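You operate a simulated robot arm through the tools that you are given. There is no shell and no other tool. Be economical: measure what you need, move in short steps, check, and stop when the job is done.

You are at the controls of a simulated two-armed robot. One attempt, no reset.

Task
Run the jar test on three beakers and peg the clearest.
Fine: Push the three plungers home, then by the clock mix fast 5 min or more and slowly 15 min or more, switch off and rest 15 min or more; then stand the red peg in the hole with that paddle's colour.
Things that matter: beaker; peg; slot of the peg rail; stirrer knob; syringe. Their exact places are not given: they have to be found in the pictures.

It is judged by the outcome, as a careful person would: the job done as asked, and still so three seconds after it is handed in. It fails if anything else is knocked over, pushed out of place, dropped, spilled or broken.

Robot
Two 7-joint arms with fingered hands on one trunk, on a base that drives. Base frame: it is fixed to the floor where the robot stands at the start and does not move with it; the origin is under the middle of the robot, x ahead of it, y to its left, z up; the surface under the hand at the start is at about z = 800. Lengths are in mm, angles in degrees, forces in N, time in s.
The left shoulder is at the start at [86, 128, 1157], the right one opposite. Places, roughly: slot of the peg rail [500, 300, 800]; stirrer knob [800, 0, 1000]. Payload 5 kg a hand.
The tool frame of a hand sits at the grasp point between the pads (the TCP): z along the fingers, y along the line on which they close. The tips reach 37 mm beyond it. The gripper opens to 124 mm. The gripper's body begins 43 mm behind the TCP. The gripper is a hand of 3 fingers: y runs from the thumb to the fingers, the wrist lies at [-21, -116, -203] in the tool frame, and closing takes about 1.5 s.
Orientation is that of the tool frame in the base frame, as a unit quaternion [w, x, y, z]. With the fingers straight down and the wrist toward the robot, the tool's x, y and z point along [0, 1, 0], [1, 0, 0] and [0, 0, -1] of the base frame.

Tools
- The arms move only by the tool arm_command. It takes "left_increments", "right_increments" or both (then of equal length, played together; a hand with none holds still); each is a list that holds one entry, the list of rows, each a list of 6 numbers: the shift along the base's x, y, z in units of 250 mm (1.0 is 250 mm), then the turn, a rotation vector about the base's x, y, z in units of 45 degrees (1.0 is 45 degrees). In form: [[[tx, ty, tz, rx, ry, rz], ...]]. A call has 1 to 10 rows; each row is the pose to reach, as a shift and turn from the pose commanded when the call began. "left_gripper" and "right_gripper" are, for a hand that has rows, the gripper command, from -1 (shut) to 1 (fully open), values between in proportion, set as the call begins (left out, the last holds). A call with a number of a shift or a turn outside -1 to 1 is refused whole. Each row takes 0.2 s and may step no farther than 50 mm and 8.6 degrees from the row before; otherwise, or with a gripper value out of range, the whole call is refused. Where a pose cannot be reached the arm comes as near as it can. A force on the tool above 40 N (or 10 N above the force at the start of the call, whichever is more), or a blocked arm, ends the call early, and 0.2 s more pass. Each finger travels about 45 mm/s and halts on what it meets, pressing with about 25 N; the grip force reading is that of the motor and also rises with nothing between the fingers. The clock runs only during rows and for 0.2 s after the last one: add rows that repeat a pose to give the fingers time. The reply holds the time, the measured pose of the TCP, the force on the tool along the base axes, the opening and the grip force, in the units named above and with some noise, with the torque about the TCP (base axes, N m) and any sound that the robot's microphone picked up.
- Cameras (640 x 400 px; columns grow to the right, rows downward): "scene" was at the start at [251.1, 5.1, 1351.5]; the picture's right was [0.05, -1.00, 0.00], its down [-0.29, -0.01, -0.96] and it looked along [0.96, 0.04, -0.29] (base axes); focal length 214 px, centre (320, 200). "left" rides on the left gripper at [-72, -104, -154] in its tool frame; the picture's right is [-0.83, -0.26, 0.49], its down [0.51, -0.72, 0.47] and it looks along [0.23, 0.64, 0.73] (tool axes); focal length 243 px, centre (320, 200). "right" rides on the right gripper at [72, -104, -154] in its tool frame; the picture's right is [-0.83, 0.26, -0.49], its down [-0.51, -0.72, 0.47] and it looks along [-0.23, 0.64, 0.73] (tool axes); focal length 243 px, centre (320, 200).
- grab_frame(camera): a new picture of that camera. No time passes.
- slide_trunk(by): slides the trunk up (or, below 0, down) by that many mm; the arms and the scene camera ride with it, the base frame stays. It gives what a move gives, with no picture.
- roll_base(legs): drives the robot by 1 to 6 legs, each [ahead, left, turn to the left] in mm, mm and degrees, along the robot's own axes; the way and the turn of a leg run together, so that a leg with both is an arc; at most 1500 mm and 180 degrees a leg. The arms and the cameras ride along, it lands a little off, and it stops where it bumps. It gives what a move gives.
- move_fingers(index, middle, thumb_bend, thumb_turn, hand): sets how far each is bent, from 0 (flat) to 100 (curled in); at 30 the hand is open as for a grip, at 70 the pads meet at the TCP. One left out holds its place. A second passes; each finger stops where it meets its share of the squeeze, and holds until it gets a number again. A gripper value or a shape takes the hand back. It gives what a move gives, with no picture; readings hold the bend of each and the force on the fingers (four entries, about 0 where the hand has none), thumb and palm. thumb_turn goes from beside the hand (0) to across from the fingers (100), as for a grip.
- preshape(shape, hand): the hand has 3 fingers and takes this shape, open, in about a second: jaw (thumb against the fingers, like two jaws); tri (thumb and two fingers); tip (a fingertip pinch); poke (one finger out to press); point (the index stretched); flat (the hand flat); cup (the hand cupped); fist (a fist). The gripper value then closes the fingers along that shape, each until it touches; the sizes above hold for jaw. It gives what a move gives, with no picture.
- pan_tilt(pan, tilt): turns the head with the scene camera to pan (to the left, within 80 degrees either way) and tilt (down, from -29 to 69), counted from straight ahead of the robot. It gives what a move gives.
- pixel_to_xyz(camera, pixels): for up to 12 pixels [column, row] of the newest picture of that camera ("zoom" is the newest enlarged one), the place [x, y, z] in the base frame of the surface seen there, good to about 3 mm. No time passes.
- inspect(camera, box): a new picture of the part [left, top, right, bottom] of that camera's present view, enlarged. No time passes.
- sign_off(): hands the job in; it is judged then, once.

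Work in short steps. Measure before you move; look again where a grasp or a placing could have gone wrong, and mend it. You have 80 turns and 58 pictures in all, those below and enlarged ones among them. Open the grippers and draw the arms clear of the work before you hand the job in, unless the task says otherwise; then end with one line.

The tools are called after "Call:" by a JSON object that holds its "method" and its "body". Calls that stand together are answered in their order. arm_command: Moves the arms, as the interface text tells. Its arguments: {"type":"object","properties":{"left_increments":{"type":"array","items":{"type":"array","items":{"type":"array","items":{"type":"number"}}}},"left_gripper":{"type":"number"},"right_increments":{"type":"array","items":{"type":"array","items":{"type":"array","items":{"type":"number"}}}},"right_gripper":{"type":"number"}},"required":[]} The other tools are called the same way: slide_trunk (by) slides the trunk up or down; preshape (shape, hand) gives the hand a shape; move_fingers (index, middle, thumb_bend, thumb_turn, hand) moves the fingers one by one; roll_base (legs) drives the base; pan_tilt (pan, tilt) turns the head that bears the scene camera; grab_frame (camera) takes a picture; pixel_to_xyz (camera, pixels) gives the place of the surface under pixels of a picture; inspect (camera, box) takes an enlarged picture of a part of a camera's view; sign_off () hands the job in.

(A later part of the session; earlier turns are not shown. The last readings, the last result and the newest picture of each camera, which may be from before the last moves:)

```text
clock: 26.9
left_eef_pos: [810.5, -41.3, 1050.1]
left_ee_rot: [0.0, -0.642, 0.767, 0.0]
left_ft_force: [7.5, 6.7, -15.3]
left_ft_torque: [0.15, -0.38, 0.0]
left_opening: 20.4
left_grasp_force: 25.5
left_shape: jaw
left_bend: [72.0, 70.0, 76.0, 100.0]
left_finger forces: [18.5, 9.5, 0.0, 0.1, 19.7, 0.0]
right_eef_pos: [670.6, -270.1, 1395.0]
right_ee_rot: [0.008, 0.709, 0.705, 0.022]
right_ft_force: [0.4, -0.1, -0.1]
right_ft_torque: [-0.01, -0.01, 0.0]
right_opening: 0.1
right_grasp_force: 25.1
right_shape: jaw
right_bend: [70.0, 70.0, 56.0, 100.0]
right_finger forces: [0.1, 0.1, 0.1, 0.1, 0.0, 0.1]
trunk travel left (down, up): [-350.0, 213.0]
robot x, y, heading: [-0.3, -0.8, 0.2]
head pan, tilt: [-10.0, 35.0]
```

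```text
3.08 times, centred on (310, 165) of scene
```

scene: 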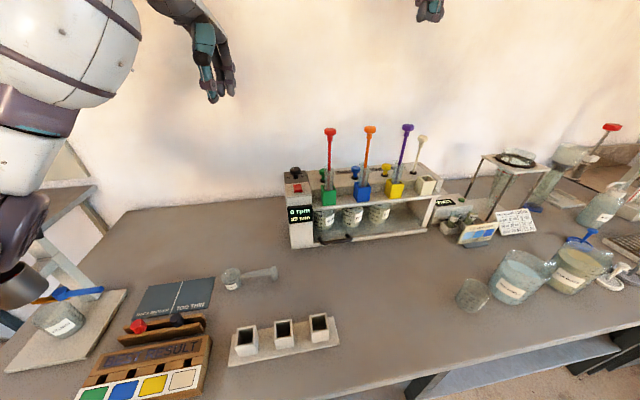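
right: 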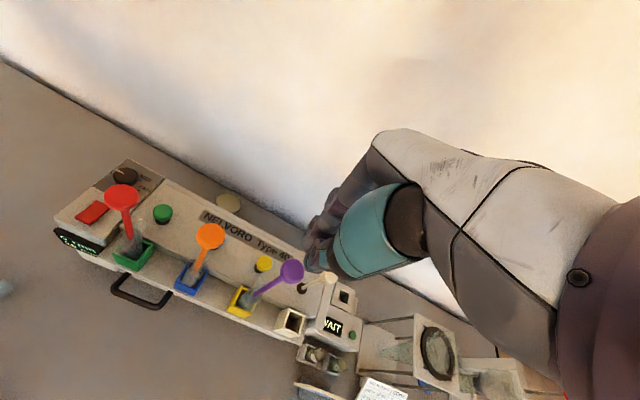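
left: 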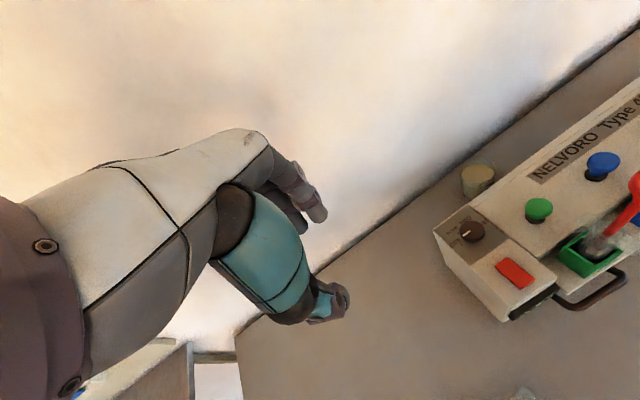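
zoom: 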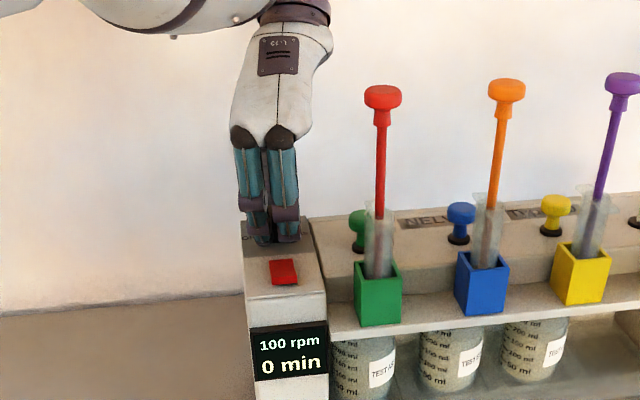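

It now reads 100 rpm. I hold still to let the clock run and see the reading settle.

Call:
{"method": "arm_command", "body": {"left_increments": [[[0, 0, 0, 0, 0, 0], [0, 0, 0, 0, 0, 0], [0, 0, 0, 0, 0, 0], [0, 0, 0, 0, 0, 0], [0, 0, 0, 0, 0, 0], [0, 0, 0, 0, 0, 0], [0, 0, 0, 0, 0, 0], [0, 0, 0, 0, 0, 0], [0, 0, 0, 0, 0, 0], [0, 0, 0, 0, 0, 0]]]}}

Call:
{"method": "inspect", "body": {"camera": "scene", "box": [250, 100, 370, 230]}}

```text
clock: 29.1
left_eef_pos: [811.8, -41.9, 1050.4]
left_ee_rot: [0.0, -0.643, 0.766, -0.001]
left_ft_force: [8.1, 6.8, -14.6]
left_ft_torque: [0.13, -0.35, -0.02]
left_opening: 20.5
left_grasp_force: 24.6
left_shape: jaw
left_bend: [72.0, 70.0, 76.0, 100.0]
left_finger forces: [17.7, 8.8, 0.0, 0.0, 20.4, 0.0]
right_eef_pos: [669.8, -271.0, 1394.8]
right_ee_rot: [0.007, 0.709, 0.705, 0.021]
right_ft_force: [0.3, 0.4, 0.5]
right_ft_torque: [0.0, 0.01, -0.01]
right_opening: 0.2
right_grasp_force: 25.5
right_shape: jaw
right_bend: [70.0, 70.0, 56.0, 100.0]
right_finger forces: [0.0, 0.0, 0.0, 0.0, 0.1, 0.0]
trunk travel left (down, up): [-350.0, 213.0]
robot x, y, heading: [1.2, -1.4, 0.1]
head pan, tilt: [-10.0, 35.0]
```

```text
3.08 times, centred on (310, 165) of scene
```

zoom: 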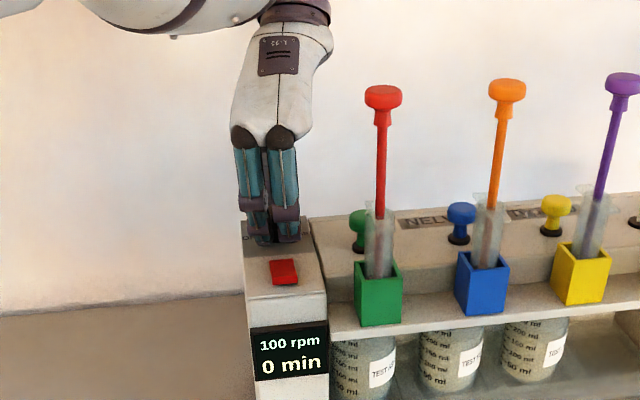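

Still 0 min; I wait more to learn the clock's pace.

Call:
{"method": "arm_command", "body": {"left_increments": [[[0, 0, 0, 0, 0, 0], [0, 0, 0, 0, 0, 0], [0, 0, 0, 0, 0, 0], [0, 0, 0, 0, 0, 0], [0, 0, 0, 0, 0, 0], [0, 0, 0, 0, 0, 0], [0, 0, 0, 0, 0, 0], [0, 0, 0, 0, 0, 0], [0, 0, 0, 0, 0, 0], [0, 0, 0, 0, 0, 0]]]}}

Call:
{"method": "arm_command", "body": {"left_increments": [[[0, 0, 0, 0, 0, 0], [0, 0, 0, 0, 0, 0], [0, 0, 0, 0, 0, 0], [0, 0, 0, 0, 0, 0], [0, 0, 0, 0, 0, 0], [0, 0, 0, 0, 0, 0], [0, 0, 0, 0, 0, 0], [0, 0, 0, 0, 0, 0], [0, 0, 0, 0, 0, 0], [0, 0, 0, 0, 0, 0]]]}}

Call:
{"method": "inspect", "body": {"camera": "scene", "box": [250, 100, 370, 230]}}

```text
clock: 31.3
left_eef_pos: [810.1, -40.7, 1051.4]
left_ee_rot: [0.0, -0.643, 0.766, 0.0]
left_ft_force: [8.1, 6.0, -14.3]
left_ft_torque: [0.15, -0.35, -0.01]
left_opening: 20.6
left_grasp_force: 25.0
left_shape: jaw
left_bend: [72.0, 70.0, 76.0, 100.0]
left_finger forces: [17.8, 8.8, 0.1, 0.0, 20.6, 0.0]
right_eef_pos: [670.3, -270.6, 1396.7]
right_ee_rot: [0.008, 0.709, 0.705, 0.021]
right_ft_force: [-0.1, -0.1, -0.8]
right_ft_torque: [0.02, 0.0, 0.02]
right_opening: 0.0
right_grasp_force: 25.2
right_shape: jaw
right_bend: [70.0, 70.0, 56.0, 100.0]
right_finger forces: [0.1, 0.0, 0.0, 0.0, 0.0, 0.0]
trunk travel left (down, up): [-350.0, 213.0]
robot x, y, heading: [0.9, -1.5, 0.0]
head pan, tilt: [-10.0, 35.0]
```

```text
clock: 33.5
left_eef_pos: [811.1, -41.2, 1050.4]
left_ee_rot: [0.0, -0.643, 0.766, 0.0]
left_ft_force: [8.0, 6.9, -14.6]
left_ft_torque: [0.15, -0.37, -0.04]
left_opening: 20.4
left_grasp_force: 25.2
left_shape: jaw
left_bend: [72.0, 70.0, 76.0, 100.0]
left_finger forces: [17.8, 8.7, 0.0, 0.0, 20.7, 0.1]
right_eef_pos: [671.0, -270.2, 1395.8]
right_ee_rot: [0.008, 0.709, 0.705, 0.021]
right_ft_force: [0.3, 0.1, -0.7]
right_ft_torque: [0.02, 0.03, 0.01]
right_opening: 0.3
right_grasp_force: 24.8
right_shape: jaw
right_bend: [70.0, 70.0, 56.0, 100.0]
right_finger forces: [0.0, 0.0, 0.0, 0.0, 0.0, 0.0]
trunk travel left (down, up): [-350.0, 213.0]
robot x, y, heading: [5.5, 2.5, -0.0]
head pan, tilt: [-10.0, 35.0]
```

```text
3.08 times, centred on (310, 165) of scene
```

zoom: 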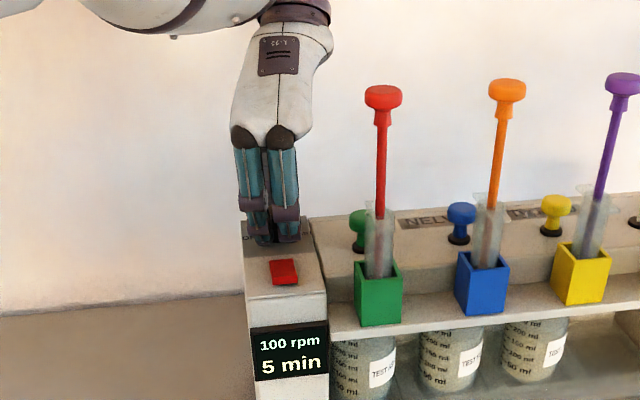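

5 min reached at 100 rpm. I take two more waits for a clear margin.

Call:
{"method": "arm_command", "body": {"left_increments": [[[0, 0, 0, 0, 0, 0], [0, 0, 0, 0, 0, 0], [0, 0, 0, 0, 0, 0], [0, 0, 0, 0, 0, 0], [0, 0, 0, 0, 0, 0], [0, 0, 0, 0, 0, 0], [0, 0, 0, 0, 0, 0], [0, 0, 0, 0, 0, 0], [0, 0, 0, 0, 0, 0], [0, 0, 0, 0, 0, 0]]]}}

Call:
{"method": "arm_command", "body": {"left_increments": [[[0, 0, 0, 0, 0, 0], [0, 0, 0, 0, 0, 0], [0, 0, 0, 0, 0, 0], [0, 0, 0, 0, 0, 0], [0, 0, 0, 0, 0, 0], [0, 0, 0, 0, 0, 0], [0, 0, 0, 0, 0, 0], [0, 0, 0, 0, 0, 0], [0, 0, 0, 0, 0, 0], [0, 0, 0, 0, 0, 0]]]}}

Call:
{"method": "inspect", "body": {"camera": "scene", "box": [260, 160, 330, 230]}}

Call:
{"method": "inspect", "body": {"camera": "left", "box": [220, 160, 460, 360]}}

```text
clock: 35.7
left_eef_pos: [811.4, -41.0, 1050.0]
left_ee_rot: [-0.001, -0.643, 0.766, 0.0]
left_ft_force: [7.7, 6.3, -14.4]
left_ft_torque: [0.11, -0.37, -0.01]
left_opening: 20.6
left_grasp_force: 25.3
left_shape: jaw
left_bend: [72.0, 70.0, 76.0, 100.0]
left_finger forces: [17.7, 8.7, 0.1, 0.1, 20.6, 0.0]
right_eef_pos: [670.6, -269.3, 1395.9]
right_ee_rot: [0.009, 0.709, 0.705, 0.022]
right_ft_force: [0.5, 0.1, 0.2]
right_ft_torque: [0.01, 0.02, -0.01]
right_opening: 0.0
right_grasp_force: 25.3
right_shape: jaw
right_bend: [70.0, 70.0, 56.0, 100.0]
right_finger forces: [0.0, 0.0, 0.0, 0.0, 0.0, 0.0]
trunk travel left (down, up): [-350.0, 213.0]
robot x, y, heading: [-4.3, -2.3, -0.1]
head pan, tilt: [-10.0, 35.0]
```

```text
clock: 37.9
left_eef_pos: [810.4, -41.3, 1050.2]
left_ee_rot: [0.0, -0.643, 0.766, 0.0]
left_ft_force: [7.5, 6.5, -13.9]
left_ft_torque: [0.16, -0.38, -0.05]
left_opening: 20.7
left_grasp_force: 25.5
left_shape: jaw
left_bend: [72.0, 70.0, 76.0, 100.0]
left_finger forces: [17.7, 8.7, 0.0, 0.1, 20.6, 0.0]
right_eef_pos: [669.4, -270.3, 1395.1]
right_ee_rot: [0.008, 0.709, 0.705, 0.021]
right_ft_force: [0.2, 0.2, 0.3]
right_ft_torque: [-0.02, 0.04, -0.03]
right_opening: 0.0
right_grasp_force: 24.6
right_shape: jaw
right_bend: [70.0, 70.0, 56.0, 100.0]
right_finger forces: [0.0, 0.0, 0.1, 0.0, 0.1, 0.0]
trunk travel left (down, up): [-350.0, 213.0]
robot x, y, heading: [-1.7, -2.1, 0.1]
head pan, tilt: [-10.0, 35.0]
```

```text
5.71 times, centred on (295, 195) of scene
```

zoom: 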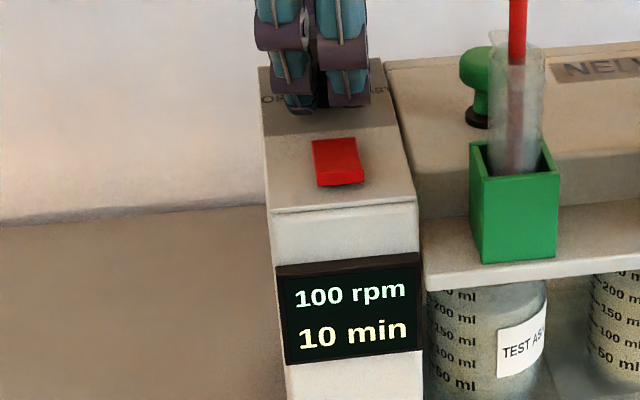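

```text
2.00 times, centred on (340, 260) of left
```

zoom: 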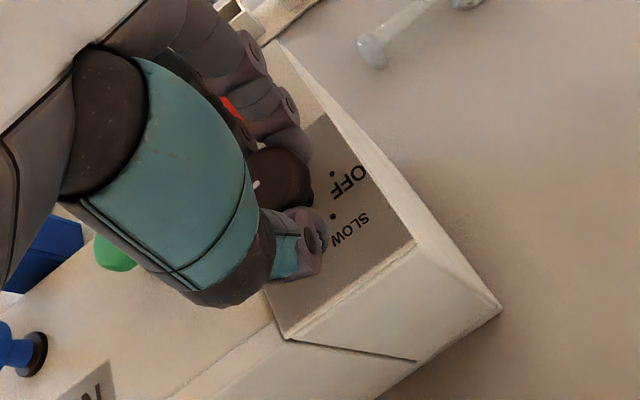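

10 min fast is done. I turn back counter-clockwise by 120° to SLOW.

Call:
{"method": "arm_command", "body": {"left_increments": [[[0, 0, 0, 0, 0, 0.167], [0, 0, 0, 0, 0, 0.333], [0, 0, 0, 0, 0, 0.5], [0, 0, 0, 0, 0, 0.667], [0, 0, 0, 0, 0, 0.833], [0, 0, 0, 0, 0, 1.0]]]}}

Call:
{"method": "arm_command", "body": {"left_increments": [[[0, 0, 0, 0, 0, 0.167], [0, 0, 0, 0, 0, 0.333], [0, 0, 0, 0, 0, 0.5], [0, 0, 0, 0, 0, 0.667], [0, 0, 0, 0, 0, 0.833], [0, 0, 0, 0, 0, 1.0]]]}}

Call:
{"method": "arm_command", "body": {"left_increments": [[[0, 0, 0, 0, 0, 0.167], [0, 0, 0, 0, 0, 0.333], [0, 0, 0, 0, 0, 0.5], [0, 0, 0, 0, 0, 0.667], [0, 0, 0, 0, 0, 0.667]]]}}

Call:
{"method": "inspect", "body": {"camera": "scene", "box": [260, 130, 360, 230]}}

Call:
{"method": "inspect", "body": {"camera": "left", "box": [220, 160, 460, 360]}}

```text
clock: 39.3
left_eef_pos: [809.8, -40.6, 1050.3]
left_ee_rot: [0.0, 0.887, -0.461, 0.0]
left_ft_force: [1.1, 0.9, -16.8]
left_ft_torque: [0.18, -0.07, -0.01]
left_opening: 20.5
left_grasp_force: 25.2
left_shape: jaw
left_bend: [72.0, 70.0, 76.0, 100.0]
left_finger forces: [16.7, 10.2, 0.1, 0.0, 19.1, 0.0]
right_eef_pos: [668.9, -270.7, 1396.7]
right_ee_rot: [0.008, 0.709, 0.705, 0.021]
right_ft_force: [-0.4, 0.5, 0.6]
right_ft_torque: [-0.03, 0.0, -0.02]
right_opening: 0.2
right_grasp_force: 24.7
right_shape: jaw
right_bend: [70.0, 70.0, 56.0, 100.0]
right_finger forces: [0.0, 0.0, 0.1, 0.1, 0.0, 0.0]
trunk travel left (down, up): [-350.0, 213.0]
robot x, y, heading: [1.8, -4.0, 0.1]
head pan, tilt: [-10.0, 35.0]
```

```text
clock: 40.7
left_eef_pos: [810.6, -41.9, 1050.3]
left_ee_rot: [0.0, 0.996, -0.087, -0.001]
left_ft_force: [1.4, -5.3, -18.2]
left_ft_torque: [-0.03, -0.01, -0.01]
left_opening: 20.3
left_grasp_force: 25.6
left_shape: jaw
left_bend: [71.0, 70.0, 76.0, 100.0]
left_finger forces: [18.3, 10.4, 0.1, 0.0, 17.7, 0.0]
right_eef_pos: [669.7, -272.1, 1396.4]
right_ee_rot: [0.008, 0.709, 0.705, 0.022]
right_ft_force: [-0.3, -0.5, -0.3]
right_ft_torque: [0.0, -0.03, 0.02]
right_opening: 0.0
right_grasp_force: 24.8
right_shape: jaw
right_bend: [70.0, 70.0, 56.0, 100.0]
right_finger forces: [0.1, 0.1, 0.0, 0.0, 0.0, 0.1]
trunk travel left (down, up): [-350.0, 213.0]
robot x, y, heading: [0.4, -2.4, -0.2]
head pan, tilt: [-10.0, 35.0]
```

```text
clock: 41.9
left_eef_pos: [811.1, -43.0, 1049.5]
left_ee_rot: [0.0, 0.985, 0.174, -0.001]
left_ft_force: [3.4, -6.9, -16.8]
left_ft_torque: [-0.08, 0.0, -0.02]
left_opening: 19.8
left_grasp_force: 25.1
left_shape: jaw
left_bend: [71.0, 69.0, 76.0, 100.0]
left_finger forces: [18.8, 9.8, 0.0, 0.0, 17.0, 0.0]
right_eef_pos: [669.2, -272.8, 1396.0]
right_ee_rot: [0.009, 0.709, 0.705, 0.022]
right_ft_force: [0.2, 0.2, -0.8]
right_ft_torque: [0.03, 0.01, -0.04]
right_opening: 0.1
right_grasp_force: 24.7
right_shape: jaw
right_bend: [70.0, 70.0, 56.0, 100.0]
right_finger forces: [0.0, 0.0, 0.0, 0.0, 0.0, 0.0]
trunk travel left (down, up): [-350.0, 213.0]
robot x, y, heading: [2.4, 3.3, -0.1]
head pan, tilt: [-10.0, 35.0]
```

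```text
4.00 times, centred on (310, 180) of scene
```

zoom: 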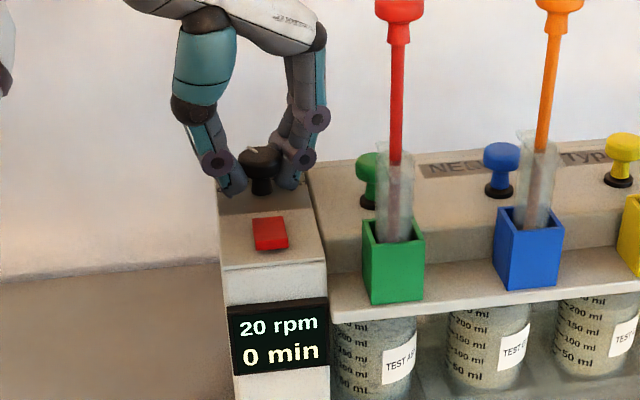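

```text
2.00 times, centred on (340, 260) of left
```

zoom: 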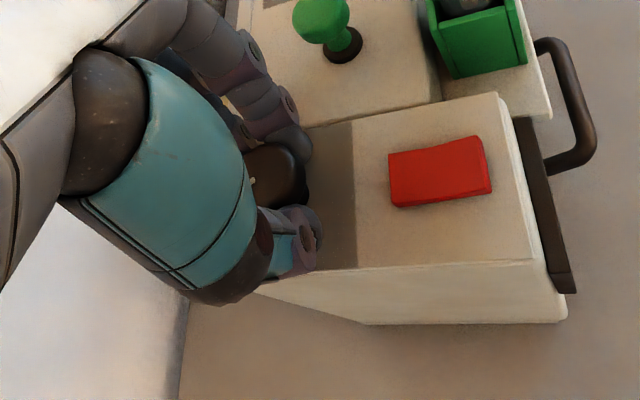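

20 rpm, so SLOW is set. I hold for over 18 s.

Call:
{"method": "arm_command", "body": {"left_increments": [[[0, 0, 0, 0, 0, 0], [0, 0, 0, 0, 0, 0], [0, 0, 0, 0, 0, 0], [0, 0, 0, 0, 0, 0], [0, 0, 0, 0, 0, 0], [0, 0, 0, 0, 0, 0], [0, 0, 0, 0, 0, 0], [0, 0, 0, 0, 0, 0], [0, 0, 0, 0, 0, 0], [0, 0, 0, 0, 0, 0]]]}}

Call:
{"method": "arm_command", "body": {"left_increments": [[[0, 0, 0, 0, 0, 0], [0, 0, 0, 0, 0, 0], [0, 0, 0, 0, 0, 0], [0, 0, 0, 0, 0, 0], [0, 0, 0, 0, 0, 0], [0, 0, 0, 0, 0, 0], [0, 0, 0, 0, 0, 0], [0, 0, 0, 0, 0, 0], [0, 0, 0, 0, 0, 0], [0, 0, 0, 0, 0, 0]]]}}

Call:
{"method": "arm_command", "body": {"left_increments": [[[0, 0, 0, 0, 0, 0], [0, 0, 0, 0, 0, 0], [0, 0, 0, 0, 0, 0], [0, 0, 0, 0, 0, 0], [0, 0, 0, 0, 0, 0], [0, 0, 0, 0, 0, 0], [0, 0, 0, 0, 0, 0], [0, 0, 0, 0, 0, 0], [0, 0, 0, 0, 0, 0], [0, 0, 0, 0, 0, 0]]]}}

Call:
{"method": "arm_command", "body": {"left_increments": [[[0, 0, 0, 0, 0, 0], [0, 0, 0, 0, 0, 0], [0, 0, 0, 0, 0, 0], [0, 0, 0, 0, 0, 0], [0, 0, 0, 0, 0, 0], [0, 0, 0, 0, 0, 0], [0, 0, 0, 0, 0, 0], [0, 0, 0, 0, 0, 0], [0, 0, 0, 0, 0, 0], [0, 0, 0, 0, 0, 0]]]}}

Call:
{"method": "arm_command", "body": {"left_increments": [[[0, 0, 0, 0, 0, 0], [0, 0, 0, 0, 0, 0], [0, 0, 0, 0, 0, 0], [0, 0, 0, 0, 0, 0], [0, 0, 0, 0, 0, 0], [0, 0, 0, 0, 0, 0], [0, 0, 0, 0, 0, 0], [0, 0, 0, 0, 0, 0], [0, 0, 0, 0, 0, 0], [0, 0, 0, 0, 0, 0]]]}}

Call:
{"method": "arm_command", "body": {"left_increments": [[[0, 0, 0, 0, 0, 0], [0, 0, 0, 0, 0, 0], [0, 0, 0, 0, 0, 0], [0, 0, 0, 0, 0, 0], [0, 0, 0, 0, 0, 0], [0, 0, 0, 0, 0, 0], [0, 0, 0, 0, 0, 0], [0, 0, 0, 0, 0, 0], [0, 0, 0, 0, 0, 0], [0, 0, 0, 0, 0, 0]]]}}

Call:
{"method": "arm_command", "body": {"left_increments": [[[0, 0, 0, 0, 0, 0], [0, 0, 0, 0, 0, 0], [0, 0, 0, 0, 0, 0], [0, 0, 0, 0, 0, 0], [0, 0, 0, 0, 0, 0], [0, 0, 0, 0, 0, 0], [0, 0, 0, 0, 0, 0], [0, 0, 0, 0, 0, 0], [0, 0, 0, 0, 0, 0], [0, 0, 0, 0, 0, 0]]]}}

Call:
{"method": "arm_command", "body": {"left_increments": [[[0, 0, 0, 0, 0, 0], [0, 0, 0, 0, 0, 0], [0, 0, 0, 0, 0, 0], [0, 0, 0, 0, 0, 0], [0, 0, 0, 0, 0, 0], [0, 0, 0, 0, 0, 0], [0, 0, 0, 0, 0, 0], [0, 0, 0, 0, 0, 0], [0, 0, 0, 0, 0, 0], [0, 0, 0, 0, 0, 0]]]}}

Call:
{"method": "inspect", "body": {"camera": "scene", "box": [260, 130, 360, 230]}}

```text
clock: 44.1
left_eef_pos: [810.2, -41.7, 1049.9]
left_ee_rot: [-0.001, 0.985, 0.174, -0.001]
left_ft_force: [3.0, -6.1, -16.0]
left_ft_torque: [-0.05, 0.03, -0.04]
left_opening: 20.4
left_grasp_force: 25.0
left_shape: jaw
left_bend: [71.0, 69.0, 76.0, 100.0]
left_finger forces: [19.0, 9.9, 0.0, 0.1, 16.6, 0.0]
right_eef_pos: [669.7, -271.5, 1394.4]
right_ee_rot: [0.008, 0.708, 0.705, 0.021]
right_ft_force: [0.1, -0.5, -0.2]
right_ft_torque: [0.0, 0.01, 0.04]
right_opening: 0.0
right_grasp_force: 24.9
right_shape: jaw
right_bend: [70.0, 70.0, 56.0, 100.0]
right_finger forces: [0.0, 0.0, 0.1, 0.0, 0.0, 0.1]
trunk travel left (down, up): [-350.0, 213.0]
robot x, y, heading: [1.1, 2.9, -0.3]
head pan, tilt: [-10.0, 35.0]
```

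```text
clock: 46.3
left_eef_pos: [809.8, -42.6, 1048.6]
left_ee_rot: [-0.001, 0.985, 0.174, -0.001]
left_ft_force: [1.6, -6.2, -17.0]
left_ft_torque: [-0.03, 0.05, -0.02]
left_opening: 19.8
left_grasp_force: 25.0
left_shape: jaw
left_bend: [71.0, 70.0, 76.0, 100.0]
left_finger forces: [19.1, 10.0, 0.0, 0.0, 16.5, 0.0]
right_eef_pos: [669.6, -272.3, 1394.5]
right_ee_rot: [0.008, 0.708, 0.705, 0.021]
right_ft_force: [0.3, -0.1, 1.1]
right_ft_torque: [-0.01, 0.0, -0.01]
right_opening: 0.0
right_grasp_force: 25.3
right_shape: jaw
right_bend: [70.0, 70.0, 56.0, 100.0]
right_finger forces: [0.0, 0.1, 0.0, 0.0, 0.1, 0.0]
trunk travel left (down, up): [-350.0, 213.0]
robot x, y, heading: [-1.2, -0.3, -0.0]
head pan, tilt: [-10.0, 35.0]
```

```text
clock: 48.5
left_eef_pos: [810.5, -42.8, 1049.5]
left_ee_rot: [-0.001, 0.985, 0.173, -0.001]
left_ft_force: [1.5, -5.5, -17.3]
left_ft_torque: [-0.02, 0.07, -0.07]
left_opening: 20.0
left_grasp_force: 24.7
left_shape: jaw
left_bend: [71.0, 70.0, 76.0, 100.0]
left_finger forces: [19.2, 10.1, 0.0, 0.0, 16.7, 0.1]
right_eef_pos: [669.6, -272.0, 1395.9]
right_ee_rot: [0.008, 0.709, 0.705, 0.023]
right_ft_force: [0.6, -0.1, 0.2]
right_ft_torque: [0.03, 0.01, 0.01]
right_opening: 0.0
right_grasp_force: 25.0
right_shape: jaw
right_bend: [70.0, 70.0, 56.0, 100.0]
right_finger forces: [0.1, 0.0, 0.0, 0.0, 0.0, 0.1]
trunk travel left (down, up): [-350.0, 213.0]
robot x, y, heading: [0.7, 1.8, -0.0]
head pan, tilt: [-10.0, 35.0]
```

```text
clock: 50.7
left_eef_pos: [809.8, -42.3, 1050.0]
left_ee_rot: [-0.001, 0.985, 0.173, -0.001]
left_ft_force: [0.9, -5.0, -18.4]
left_ft_torque: [-0.05, 0.07, -0.02]
left_opening: 19.7
left_grasp_force: 24.8
left_shape: jaw
left_bend: [71.0, 70.0, 76.0, 100.0]
left_finger forces: [19.2, 10.0, 0.0, 0.1, 16.7, 0.0]
right_eef_pos: [670.2, -272.0, 1395.8]
right_ee_rot: [0.008, 0.709, 0.705, 0.021]
right_ft_force: [0.2, -0.3, 0.7]
right_ft_torque: [0.0, 0.02, 0.05]
right_opening: 0.0
right_grasp_force: 25.2
right_shape: jaw
right_bend: [70.0, 70.0, 56.0, 100.0]
right_finger forces: [0.0, 0.0, 0.1, 0.0, 0.0, 0.0]
trunk travel left (down, up): [-350.0, 213.0]
robot x, y, heading: [0.1, -0.2, 0.0]
head pan, tilt: [-10.0, 35.0]
```

```text
clock: 52.9
left_eef_pos: [811.5, -42.2, 1050.6]
left_ee_rot: [-0.003, 0.985, 0.174, -0.001]
left_ft_force: [1.0, -5.7, -18.3]
left_ft_torque: [-0.02, 0.06, 0.01]
left_opening: 19.6
left_grasp_force: 25.0
left_shape: jaw
left_bend: [71.0, 70.0, 76.0, 100.0]
left_finger forces: [19.3, 10.0, 0.0, 0.0, 16.7, 0.0]
right_eef_pos: [669.9, -271.9, 1396.2]
right_ee_rot: [0.009, 0.708, 0.706, 0.021]
right_ft_force: [0.3, -0.1, -0.5]
right_ft_torque: [0.03, -0.02, 0.0]
right_opening: 0.0
right_grasp_force: 25.4
right_shape: jaw
right_bend: [70.0, 70.0, 56.0, 100.0]
right_finger forces: [0.0, 0.1, 0.1, 0.0, 0.0, 0.1]
trunk travel left (down, up): [-350.0, 213.0]
robot x, y, heading: [3.0, 0.3, 0.2]
head pan, tilt: [-10.0, 35.0]
```

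```text
clock: 55.1
left_eef_pos: [810.0, -42.2, 1049.9]
left_ee_rot: [-0.001, 0.985, 0.173, -0.001]
left_ft_force: [0.6, -6.6, -18.5]
left_ft_torque: [-0.04, 0.08, -0.01]
left_opening: 19.8
left_grasp_force: 24.5
left_shape: jaw
left_bend: [71.0, 70.0, 76.0, 100.0]
left_finger forces: [19.2, 10.1, 0.0, 0.1, 16.6, 0.1]
right_eef_pos: [669.6, -271.6, 1396.4]
right_ee_rot: [0.007, 0.708, 0.706, 0.022]
right_ft_force: [0.5, 0.1, -0.1]
right_ft_torque: [-0.03, 0.02, 0.04]
right_opening: 0.0
right_grasp_force: 25.0
right_shape: jaw
right_bend: [70.0, 70.0, 56.0, 100.0]
right_finger forces: [0.0, 0.1, 0.0, 0.1, 0.1, 0.0]
trunk travel left (down, up): [-350.0, 213.0]
robot x, y, heading: [0.8, 4.3, 0.1]
head pan, tilt: [-10.0, 35.0]
```

```text
clock: 57.3
left_eef_pos: [810.0, -43.0, 1049.0]
left_ee_rot: [-0.001, 0.985, 0.174, -0.002]
left_ft_force: [1.0, -5.8, -17.7]
left_ft_torque: [-0.06, 0.07, 0.01]
left_opening: 19.6
left_grasp_force: 25.1
left_shape: jaw
left_bend: [71.0, 70.0, 76.0, 100.0]
left_finger forces: [19.2, 9.8, 0.0, 0.0, 16.8, 0.0]
right_eef_pos: [670.3, -272.2, 1394.9]
right_ee_rot: [0.007, 0.709, 0.705, 0.021]
right_ft_force: [-0.3, 0.4, 0.6]
right_ft_torque: [-0.01, -0.02, 0.04]
right_opening: 0.0
right_grasp_force: 25.1
right_shape: jaw
right_bend: [70.0, 70.0, 56.0, 100.0]
right_finger forces: [0.1, 0.1, 0.0, 0.0, 0.1, 0.0]
trunk travel left (down, up): [-350.0, 213.0]
robot x, y, heading: [-1.2, 1.8, 0.0]
head pan, tilt: [-10.0, 35.0]
```

```text
clock: 59.5
left_eef_pos: [811.4, -41.7, 1050.4]
left_ee_rot: [-0.002, 0.985, 0.173, -0.001]
left_ft_force: [0.7, -5.7, -16.8]
left_ft_torque: [-0.05, 0.09, 0.01]
left_opening: 19.9
left_grasp_force: 25.2
left_shape: jaw
left_bend: [71.0, 70.0, 76.0, 100.0]
left_finger forces: [19.3, 9.9, 0.1, 0.0, 16.7, 0.0]
right_eef_pos: [669.4, -271.4, 1396.3]
right_ee_rot: [0.009, 0.709, 0.705, 0.022]
right_ft_force: [0.7, 0.6, 0.4]
right_ft_torque: [0.03, 0.01, -0.02]
right_opening: 0.0
right_grasp_force: 24.8
right_shape: jaw
right_bend: [70.0, 70.0, 56.0, 100.0]
right_finger forces: [0.0, 0.1, 0.0, 0.0, 0.0, 0.0]
trunk travel left (down, up): [-350.0, 213.0]
robot x, y, heading: [-0.0, 2.2, -0.0]
head pan, tilt: [-10.0, 35.0]
```

```text
4.00 times, centred on (310, 180) of scene
```

zoom: 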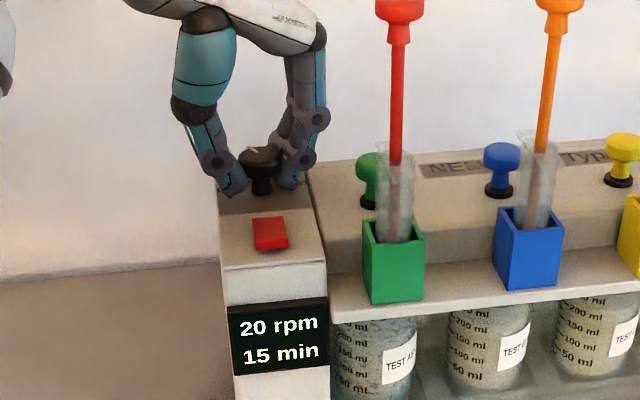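

15 min slow is shown. Two more waits for margin, then 60° counter-clockwise to OFF.

Call:
{"method": "arm_command", "body": {"left_increments": [[[0, 0, 0, 0, 0, 0], [0, 0, 0, 0, 0, 0], [0, 0, 0, 0, 0, 0], [0, 0, 0, 0, 0, 0], [0, 0, 0, 0, 0, 0], [0, 0, 0, 0, 0, 0], [0, 0, 0, 0, 0, 0], [0, 0, 0, 0, 0, 0], [0, 0, 0, 0, 0, 0], [0, 0, 0, 0, 0, 0]]]}}

Call:
{"method": "arm_command", "body": {"left_increments": [[[0, 0, 0, 0, 0, 0.167], [0, 0, 0, 0, 0, 0.333], [0, 0, 0, 0, 0, 0.5], [0, 0, 0, 0, 0, 0.667], [0, 0, 0, 0, 0, 0.833], [0, 0, 0, 0, 0, 1.0]]]}}

Call:
{"method": "arm_command", "body": {"left_increments": [[[0, 0, 0, 0, 0, 0.167], [0, 0, 0, 0, 0, 0.34], [0, 0, 0, 0, 0, 0.34]]]}}

Call:
{"method": "inspect", "body": {"camera": "scene", "box": [260, 130, 360, 230]}}

```text
clock: 61.7
left_eef_pos: [810.2, -42.6, 1049.6]
left_ee_rot: [-0.002, 0.985, 0.174, -0.002]
left_ft_force: [0.4, -6.0, -18.3]
left_ft_torque: [-0.03, 0.07, 0.01]
left_opening: 19.9
left_grasp_force: 24.8
left_shape: jaw
left_bend: [71.0, 70.0, 76.0, 100.0]
left_finger forces: [19.5, 9.8, 0.0, 0.0, 16.7, 0.0]
right_eef_pos: [669.3, -272.2, 1396.2]
right_ee_rot: [0.008, 0.709, 0.705, 0.023]
right_ft_force: [0.4, -0.6, -0.6]
right_ft_torque: [0.0, 0.02, 0.02]
right_opening: 0.1
right_grasp_force: 24.3
right_shape: jaw
right_bend: [70.0, 70.0, 56.0, 100.0]
right_finger forces: [0.0, 0.0, 0.0, 0.1, 0.0, 0.0]
trunk travel left (down, up): [-350.0, 213.0]
robot x, y, heading: [-1.2, -0.2, 0.4]
head pan, tilt: [-10.0, 35.0]
```

```text
clock: 63.1
left_eef_pos: [811.3, -41.8, 1049.8]
left_ee_rot: [-0.002, 0.843, 0.538, -0.001]
left_ft_force: [4.6, -9.8, -16.1]
left_ft_torque: [-0.22, -0.02, 0.0]
left_opening: 19.6
left_grasp_force: 25.6
left_shape: jaw
left_bend: [71.0, 70.0, 76.0, 100.0]
left_finger forces: [20.7, 9.1, 0.1, 0.1, 16.5, 0.0]
right_eef_pos: [670.3, -272.8, 1395.5]
right_ee_rot: [0.008, 0.708, 0.705, 0.022]
right_ft_force: [-0.2, -0.4, -0.6]
right_ft_torque: [-0.02, 0.0, 0.0]
right_opening: 0.1
right_grasp_force: 24.6
right_shape: jaw
right_bend: [70.0, 70.0, 56.0, 100.0]
right_finger forces: [0.0, 0.1, 0.0, 0.1, 0.1, 0.1]
trunk travel left (down, up): [-350.0, 213.0]
robot x, y, heading: [-2.6, -3.5, 0.1]
head pan, tilt: [-10.0, 35.0]
```

```text
clock: 63.9
left_eef_pos: [811.2, -43.2, 1050.6]
left_ee_rot: [-0.002, 0.765, 0.645, -0.001]
left_ft_force: [7.4, -9.5, -16.8]
left_ft_torque: [-0.23, -0.07, -0.13]
left_opening: 19.5
left_grasp_force: 24.9
left_shape: jaw
left_bend: [71.0, 70.0, 76.0, 100.0]
left_finger forces: [20.9, 8.8, 0.1, 0.0, 16.4, 0.0]
right_eef_pos: [670.6, -273.8, 1394.4]
right_ee_rot: [0.009, 0.708, 0.706, 0.021]
right_ft_force: [0.1, 0.5, 0.2]
right_ft_torque: [0.0, -0.03, -0.02]
right_opening: 0.3
right_grasp_force: 25.3
right_shape: jaw
right_bend: [70.0, 70.0, 56.0, 100.0]
right_finger forces: [0.0, 0.0, 0.0, 0.0, 0.1, 0.0]
trunk travel left (down, up): [-350.0, 213.0]
robot x, y, heading: [1.6, 1.6, -0.1]
head pan, tilt: [-10.0, 35.0]
```

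```text
4.00 times, centred on (310, 180) of scene
```

zoom: 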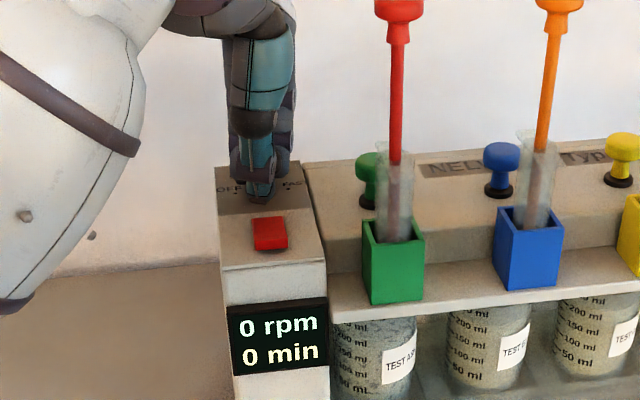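

The stirrer is off (0 rpm, clock reset). I release the knob, then lift the left hand away.

Call:
{"method": "arm_command", "body": {"left_increments": [[[0, 0, 0, 0, 0, 0], [0, 0, 0, 0, 0, 0], [0, 0, 0, 0, 0, 0], [0, 0, 0, 0, 0, 0], [0, 0, 0, 0, 0, 0], [0, 0, 0, 0, 0, 0]]], "left_gripper": -0.03}}

Call:
{"method": "arm_command", "body": {"left_increments": [[[0, 0, 0.1, 0, 0, 0], [0, 0, 0.28, 0, 0, 0], [0, 0, 0.46, 0, 0, 0], [0, 0, 0.64, 0, 0, 0], [0, 0, 0.82, 0, 0, 0], [0, 0.18, 0.9, 0, 0, 0], [-0.1, 0.34, 0.9, 0, 0, 0], [-0.2, 0.5, 0.9, 0, 0, 0.05], [-0.3, 0.66, 0.9, 0, 0, 0.1], [-0.4, 0.82, 0.9, 0, 0, 0.222]]]}}

Call:
{"method": "pan_tilt", "body": {"pan": 18, "tilt": 50}}

Call:
{"method": "grab_frame", "body": {"camera": "scene"}}

```text
clock: 65.3
left_eef_pos: [808.7, -41.1, 1053.4]
left_ee_rot: [0.0, 0.765, 0.645, 0.0]
left_ft_force: [0.4, 1.7, 10.2]
left_ft_torque: [0.04, 0.49, -0.06]
left_opening: 60.0
left_grasp_force: 0.0
left_shape: jaw
left_bend: [74.0, 46.0, 71.0, 100.0]
left_finger forces: [0.1, 0.0, 0.0, 0.0, 10.8, 0.0]
right_eef_pos: [667.1, -270.8, 1398.5]
right_ee_rot: [0.008, 0.709, 0.705, 0.023]
right_ft_force: [0.8, -0.3, 0.4]
right_ft_torque: [-0.02, 0.0, 0.0]
right_opening: 0.0
right_grasp_force: 25.1
right_shape: jaw
right_bend: [70.0, 70.0, 56.0, 100.0]
right_finger forces: [0.0, 0.0, 0.0, 0.0, 0.0, 0.0]
trunk travel left (down, up): [-350.0, 213.0]
robot x, y, heading: [2.2, -0.2, 0.1]
head pan, tilt: [-10.0, 35.0]
```

```text
clock: 67.5
left_eef_pos: [706.2, 166.5, 1278.2]
left_ee_rot: [0.0, 0.706, 0.709, -0.001]
left_ft_force: [-1.3, 0.2, 0.3]
left_ft_torque: [0.0, 0.01, 0.03]
left_opening: 60.1
left_grasp_force: 0.1
left_shape: jaw
left_bend: [74.0, 45.0, 70.0, 100.0]
left_finger forces: [0.1, 0.0, 0.0, 0.0, 0.0, 0.0]
right_eef_pos: [665.4, -268.9, 1398.5]
right_ee_rot: [0.01, 0.709, 0.705, 0.022]
right_ft_force: [-1.1, 0.4, 0.5]
right_ft_torque: [-0.02, -0.02, 0.02]
right_opening: 0.2
right_grasp_force: 24.7
right_shape: jaw
right_bend: [70.0, 70.0, 56.0, 100.0]
right_finger forces: [0.0, 0.0, 0.1, 0.1, 0.0, 0.0]
trunk travel left (down, up): [-350.0, 213.0]
robot x, y, heading: [1.7, 0.9, 0.1]
head pan, tilt: [-10.0, 35.0]
```

```text
clock: 68.5
left_eef_pos: [709.1, 163.5, 1276.3]
left_ee_rot: [-0.001, 0.706, 0.708, 0.0]
left_ft_force: [0.5, 0.4, 0.2]
left_ft_torque: [-0.01, 0.0, 0.02]
left_opening: 59.8
left_grasp_force: 0.0
left_shape: jaw
left_bend: [74.0, 45.0, 70.0, 100.0]
left_finger forces: [0.0, 0.0, 0.0, 0.0, 0.0, 0.1]
right_eef_pos: [667.9, -272.2, 1397.0]
right_ee_rot: [0.008, 0.708, 0.705, 0.022]
right_ft_force: [0.4, -0.1, 0.3]
right_ft_torque: [0.04, -0.02, -0.01]
right_opening: 0.2
right_grasp_force: 24.9
right_shape: jaw
right_bend: [70.0, 70.0, 56.0, 100.0]
right_finger forces: [0.0, 0.1, 0.0, 0.1, 0.0, 0.0]
trunk travel left (down, up): [-350.0, 213.0]
robot x, y, heading: [-0.3, 1.7, -0.0]
head pan, tilt: [18.0, 50.0]
```

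```text
23 pictures are left
```

scene: 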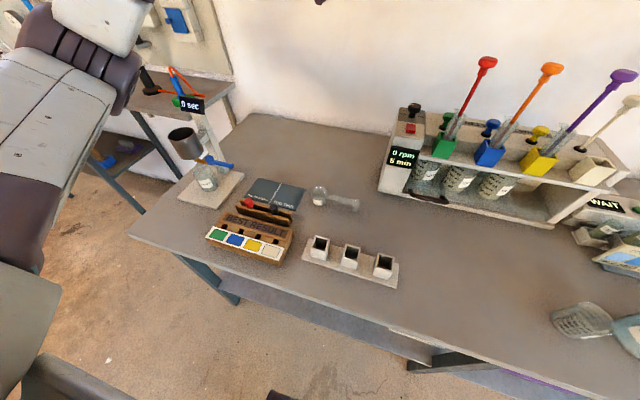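

I take a close look at the peg rail with measurements.

Call:
{"method": "inspect", "body": {"camera": "scene", "box": [195, 185, 305, 275]}}

```text
4.44 times, centred on (250, 230) of scene
```

zoom: 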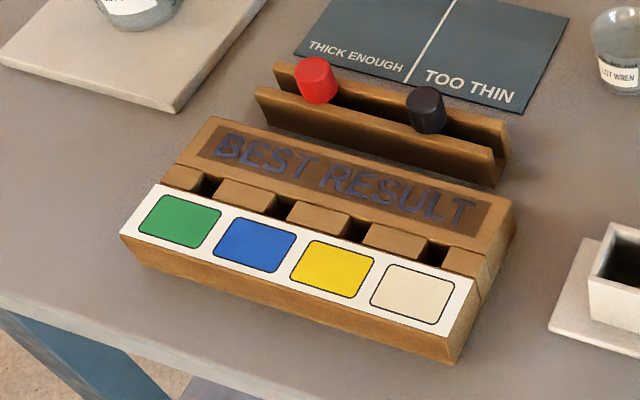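

I measure the red peg, rack boards and the four holes.

Call:
{"method": "pixel_to_xyz", "body": {"camera": "zoom", "pixels": [[315, 66], [300, 88], [330, 90], [318, 100], [290, 110], [360, 112], [210, 177], [285, 202], [358, 226], [440, 248], [250, 190], [328, 212]]}}

Call:
{"method": "inspect", "body": {"camera": "left", "box": [160, 240, 480, 400]}}

```text
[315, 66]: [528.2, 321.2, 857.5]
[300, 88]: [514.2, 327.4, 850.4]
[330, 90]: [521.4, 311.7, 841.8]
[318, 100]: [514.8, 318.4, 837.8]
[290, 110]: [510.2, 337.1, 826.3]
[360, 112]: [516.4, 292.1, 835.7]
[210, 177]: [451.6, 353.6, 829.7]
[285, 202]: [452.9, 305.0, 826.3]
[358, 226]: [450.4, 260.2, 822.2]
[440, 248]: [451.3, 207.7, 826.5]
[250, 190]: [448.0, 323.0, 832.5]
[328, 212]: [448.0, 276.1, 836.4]
```

```text
2.00 times, centred on (320, 320) of left
```

zoom: 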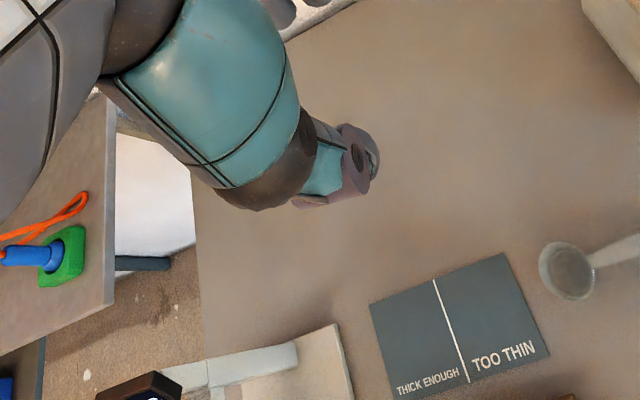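

Peg cap centre is about (522,320), top z 857; rail top z≈835, holes at x≈452, y≈354/305/260/208. That is nearer than the arm's comfortable reach, so I back the base up 160 mm.

Call:
{"method": "roll_base", "body": {"legs": [[-160, 0, 0]]}}

Call:
{"method": "pan_tilt", "body": {"pan": -10, "tilt": 27}}

Call:
{"method": "grab_frame", "body": {"camera": "scene"}}

```text
clock: 69.9
left_eef_pos: [554.3, 163.3, 1274.4]
left_ee_rot: [-0.001, 0.706, 0.709, -0.001]
left_ft_force: [0.4, -0.5, 0.8]
left_ft_torque: [-0.02, 0.02, 0.0]
left_opening: 59.9
left_grasp_force: 0.0
left_shape: jaw
left_bend: [74.0, 45.0, 70.0, 100.0]
left_finger forces: [0.0, 0.0, 0.0, 0.0, 0.0, 0.0]
right_eef_pos: [513.7, -270.5, 1394.5]
right_ee_rot: [0.008, 0.709, 0.705, 0.02]
right_ft_force: [0.5, -1.0, -0.3]
right_ft_torque: [-0.03, 0.04, 0.01]
right_opening: 0.3
right_grasp_force: 25.2
right_shape: jaw
right_bend: [70.0, 70.0, 56.0, 100.0]
right_finger forces: [0.0, 0.0, 0.0, 0.1, 0.0, 0.0]
trunk travel left (down, up): [-350.0, 213.0]
robot x, y, heading: [-154.9, 2.3, -0.1]
head pan, tilt: [18.0, 50.0]
```

```text
clock: 70.8
left_eef_pos: [549.2, 165.0, 1276.4]
left_ee_rot: [-0.001, 0.705, 0.709, 0.0]
left_ft_force: [0.2, 0.7, 0.4]
left_ft_torque: [-0.02, 0.02, -0.04]
left_opening: 60.2
left_grasp_force: 0.1
left_shape: jaw
left_bend: [74.0, 45.0, 70.0, 100.0]
left_finger forces: [0.1, 0.1, 0.0, 0.0, 0.0, 0.0]
right_eef_pos: [510.3, -270.8, 1396.6]
right_ee_rot: [0.008, 0.709, 0.705, 0.021]
right_ft_force: [-1.1, 0.0, 0.1]
right_ft_torque: [0.01, -0.01, 0.0]
right_opening: 0.0
right_grasp_force: 25.1
right_shape: jaw
right_bend: [70.0, 70.0, 56.0, 100.0]
right_finger forces: [0.0, 0.1, 0.0, 0.0, 0.0, 0.0]
trunk travel left (down, up): [-350.0, 213.0]
robot x, y, heading: [-155.3, 0.1, -0.1]
head pan, tilt: [-10.0, 27.0]
```

```text
20 pictures are left
```

scene: 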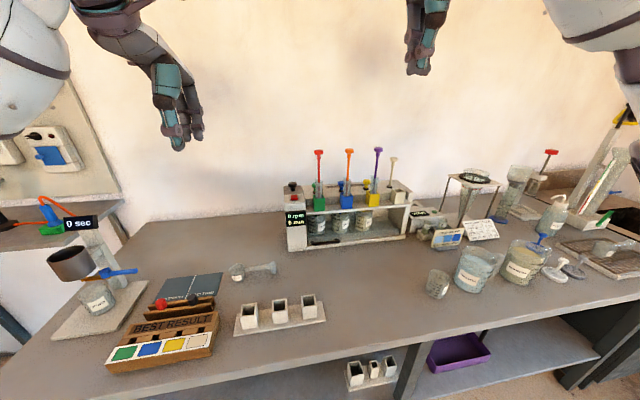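

Rest clock is running. I bring the left hand over the red peg, at a safe height.

Call:
{"method": "arm_command", "body": {"left_increments": [[[0, 0.15, -0.05, 0, 0, 0], [-0.03, 0.3, -0.12, 0, 0, 0], [-0.06, 0.45, -0.2, 0, 0, 0], [-0.09, 0.58, -0.32, 0, 0, 0], [-0.1, 0.622, -0.46, 0, 0, 0], [-0.1, 0.622, -0.62, 0, 0, 0], [-0.1, 0.622, -0.78, 0, 0, 0], [-0.1, 0.622, -0.9, 0, 0, 0], [-0.1, 0.622, -0.98, 0, 0, 0], [-0.1, 0.622, -0.98, 0, 0, 0]]]}}

Call:
{"method": "pan_tilt", "body": {"pan": 20, "tilt": 40}}

Call:
{"method": "grab_frame", "body": {"camera": "scene"}}

Call:
{"method": "inspect", "body": {"camera": "left", "box": [240, 180, 480, 380]}}

```text
clock: 73.0
left_eef_pos: [526.3, 319.9, 1032.0]
left_ee_rot: [-0.001, 0.706, 0.709, 0.0]
left_ft_force: [-0.1, -0.1, 0.8]
left_ft_torque: [0.0, -0.01, 0.01]
left_opening: 60.2
left_grasp_force: 0.2
left_shape: jaw
left_bend: [74.0, 45.0, 70.0, 100.0]
left_finger forces: [0.0, 0.0, 0.0, 0.1, 0.0, 0.0]
right_eef_pos: [509.7, -271.4, 1396.5]
right_ee_rot: [0.009, 0.708, 0.705, 0.023]
right_ft_force: [0.4, -0.2, 0.0]
right_ft_torque: [0.01, 0.03, 0.01]
right_opening: 0.0
right_grasp_force: 24.9
right_shape: jaw
right_bend: [70.0, 70.0, 56.0, 100.0]
right_finger forces: [0.0, 0.0, 0.0, 0.1, 0.0, 0.0]
trunk travel left (down, up): [-350.0, 213.0]
robot x, y, heading: [-161.4, -4.4, 0.1]
head pan, tilt: [-10.0, 27.0]
```

```text
clock: 74.0
left_eef_pos: [526.3, 319.5, 1032.7]
left_ee_rot: [-0.001, 0.705, 0.709, 0.0]
left_ft_force: [0.9, -1.0, 0.0]
left_ft_torque: [-0.02, 0.02, -0.04]
left_opening: 60.1
left_grasp_force: 0.1
left_shape: jaw
left_bend: [74.0, 45.0, 70.0, 100.0]
left_finger forces: [0.1, 0.0, 0.0, 0.0, 0.1, 0.0]
right_eef_pos: [510.7, -270.4, 1397.1]
right_ee_rot: [0.009, 0.709, 0.705, 0.022]
right_ft_force: [0.2, -0.4, 0.1]
right_ft_torque: [-0.01, 0.0, 0.0]
right_opening: 0.0
right_grasp_force: 24.4
right_shape: jaw
right_bend: [70.0, 70.0, 56.0, 100.0]
right_finger forces: [0.0, 0.0, 0.0, 0.0, 0.1, 0.1]
trunk travel left (down, up): [-350.0, 213.0]
robot x, y, heading: [-154.6, -1.7, -0.1]
head pan, tilt: [20.0, 40.0]
```

```text
19 pictures are left
```

scene: 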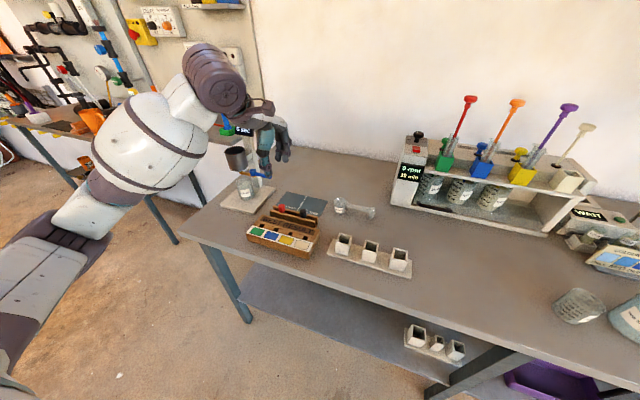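

```text
2.00 times, centred on (360, 280) of left
```

zoom: 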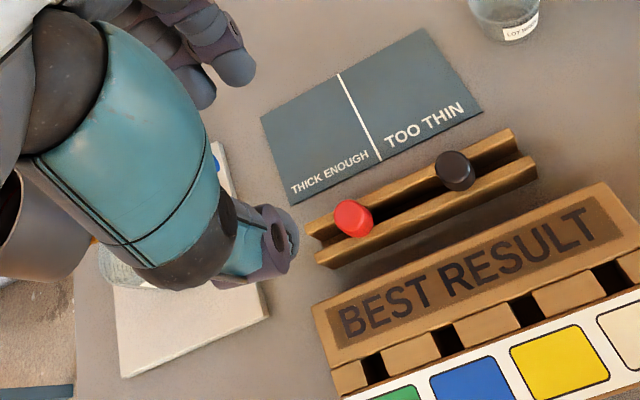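

The funnel cup on its stand is near the left; I measure it, plus peg and holes from this nearer view.

Call:
{"method": "pixel_to_xyz", "body": {"camera": "zoom", "pixels": [[352, 214], [340, 206], [366, 206], [355, 232], [85, 225], [40, 200], [375, 365], [450, 338], [528, 308], [612, 275], [345, 250], [420, 320]]}}

Call:
{"method": "pixel_to_xyz", "body": {"camera": "scene", "pixels": [[227, 152], [237, 148], [237, 165], [246, 152], [262, 172]]}}

```text
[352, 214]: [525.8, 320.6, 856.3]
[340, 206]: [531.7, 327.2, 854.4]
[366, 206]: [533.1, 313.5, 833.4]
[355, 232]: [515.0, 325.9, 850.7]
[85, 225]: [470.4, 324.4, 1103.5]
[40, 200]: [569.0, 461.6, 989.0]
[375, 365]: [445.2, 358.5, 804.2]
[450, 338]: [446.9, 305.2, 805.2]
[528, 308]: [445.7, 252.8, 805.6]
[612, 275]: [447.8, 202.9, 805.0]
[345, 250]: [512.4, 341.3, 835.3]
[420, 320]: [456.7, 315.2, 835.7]
```

```text
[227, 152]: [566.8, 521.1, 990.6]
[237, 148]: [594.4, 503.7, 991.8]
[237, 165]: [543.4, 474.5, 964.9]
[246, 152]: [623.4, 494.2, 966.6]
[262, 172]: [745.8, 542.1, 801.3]
```

Cup is ≥80 mm clear. Peg centre (525,320), so I descend and close on its cap.

Call:
{"method": "arm_command", "body": {"left_increments": [[[-0.004, 0.002, -0.16, 0, 0, 0], [-0.004, 0.002, -0.32, 0, 0, 0], [-0.004, 0.002, -0.46, 0, 0, 0], [-0.004, 0.002, -0.56, 0, 0, 0], [-0.004, 0.002, -0.61, 0, 0, 0], [-0.004, 0.002, -0.622, 0, 0, 0], [-0.004, 0.002, -0.622, 0, 0, 0]]]}}

Call:
{"method": "arm_command", "body": {"left_increments": [[[0, 0, 0, 0, 0, 0], [0, 0, 0, 0, 0, 0], [0, 0, 0, 0, 0, 0], [0, 0, 0, 0, 0, 0], [0, 0, 0, 0, 0, 0], [0, 0, 0, 0, 0, 0], [0, 0, 0, 0, 0, 0]]], "left_gripper": -1}}

Call:
{"method": "inspect", "body": {"camera": "left", "box": [240, 160, 480, 360]}}

```text
clock: 75.5
left_eef_pos: [525.6, 321.2, 876.4]
left_ee_rot: [-0.001, 0.706, 0.709, -0.001]
left_ft_force: [-0.3, 0.0, 0.3]
left_ft_torque: [0.01, -0.02, -0.01]
left_opening: 60.2
left_grasp_force: 0.1
left_shape: jaw
left_bend: [74.0, 45.0, 70.0, 100.0]
left_finger forces: [0.0, 0.0, 0.1, 0.0, 0.1, 0.0]
right_eef_pos: [509.9, -271.5, 1397.3]
right_ee_rot: [0.009, 0.708, 0.706, 0.022]
right_ft_force: [0.0, 0.1, 0.1]
right_ft_torque: [-0.01, -0.01, -0.03]
right_opening: 0.0
right_grasp_force: 25.1
right_shape: jaw
right_bend: [70.0, 70.0, 56.0, 100.0]
right_finger forces: [0.1, 0.0, 0.0, 0.1, 0.0, 0.1]
trunk travel left (down, up): [-350.0, 213.0]
robot x, y, heading: [-157.6, -2.5, -0.2]
head pan, tilt: [20.0, 40.0]
```

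```text
clock: 77.2
left_eef_pos: [526.0, 321.3, 876.9]
left_ee_rot: [-0.001, 0.705, 0.709, 0.0]
left_ft_force: [0.4, 0.2, 0.4]
left_ft_torque: [0.0, -0.01, -0.01]
left_opening: 11.5
left_grasp_force: 25.2
left_shape: jaw
left_bend: [72.0, 66.0, 73.0, 100.0]
left_finger forces: [11.9, 7.3, 0.0, 0.1, 21.3, 0.0]
right_eef_pos: [510.6, -270.3, 1396.7]
right_ee_rot: [0.009, 0.708, 0.706, 0.023]
right_ft_force: [0.2, -0.6, 0.4]
right_ft_torque: [-0.02, 0.0, -0.03]
right_opening: 0.0
right_grasp_force: 25.2
right_shape: jaw
right_bend: [70.0, 70.0, 56.0, 100.0]
right_finger forces: [0.0, 0.0, 0.1, 0.0, 0.1, 0.0]
trunk travel left (down, up): [-350.0, 213.0]
robot x, y, heading: [-155.4, -0.5, 0.1]
head pan, tilt: [20.0, 40.0]
```

```text
2.00 times, centred on (360, 260) of left
```

zoom: 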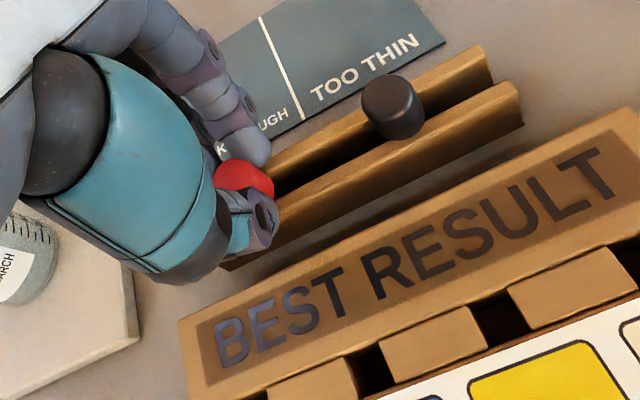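

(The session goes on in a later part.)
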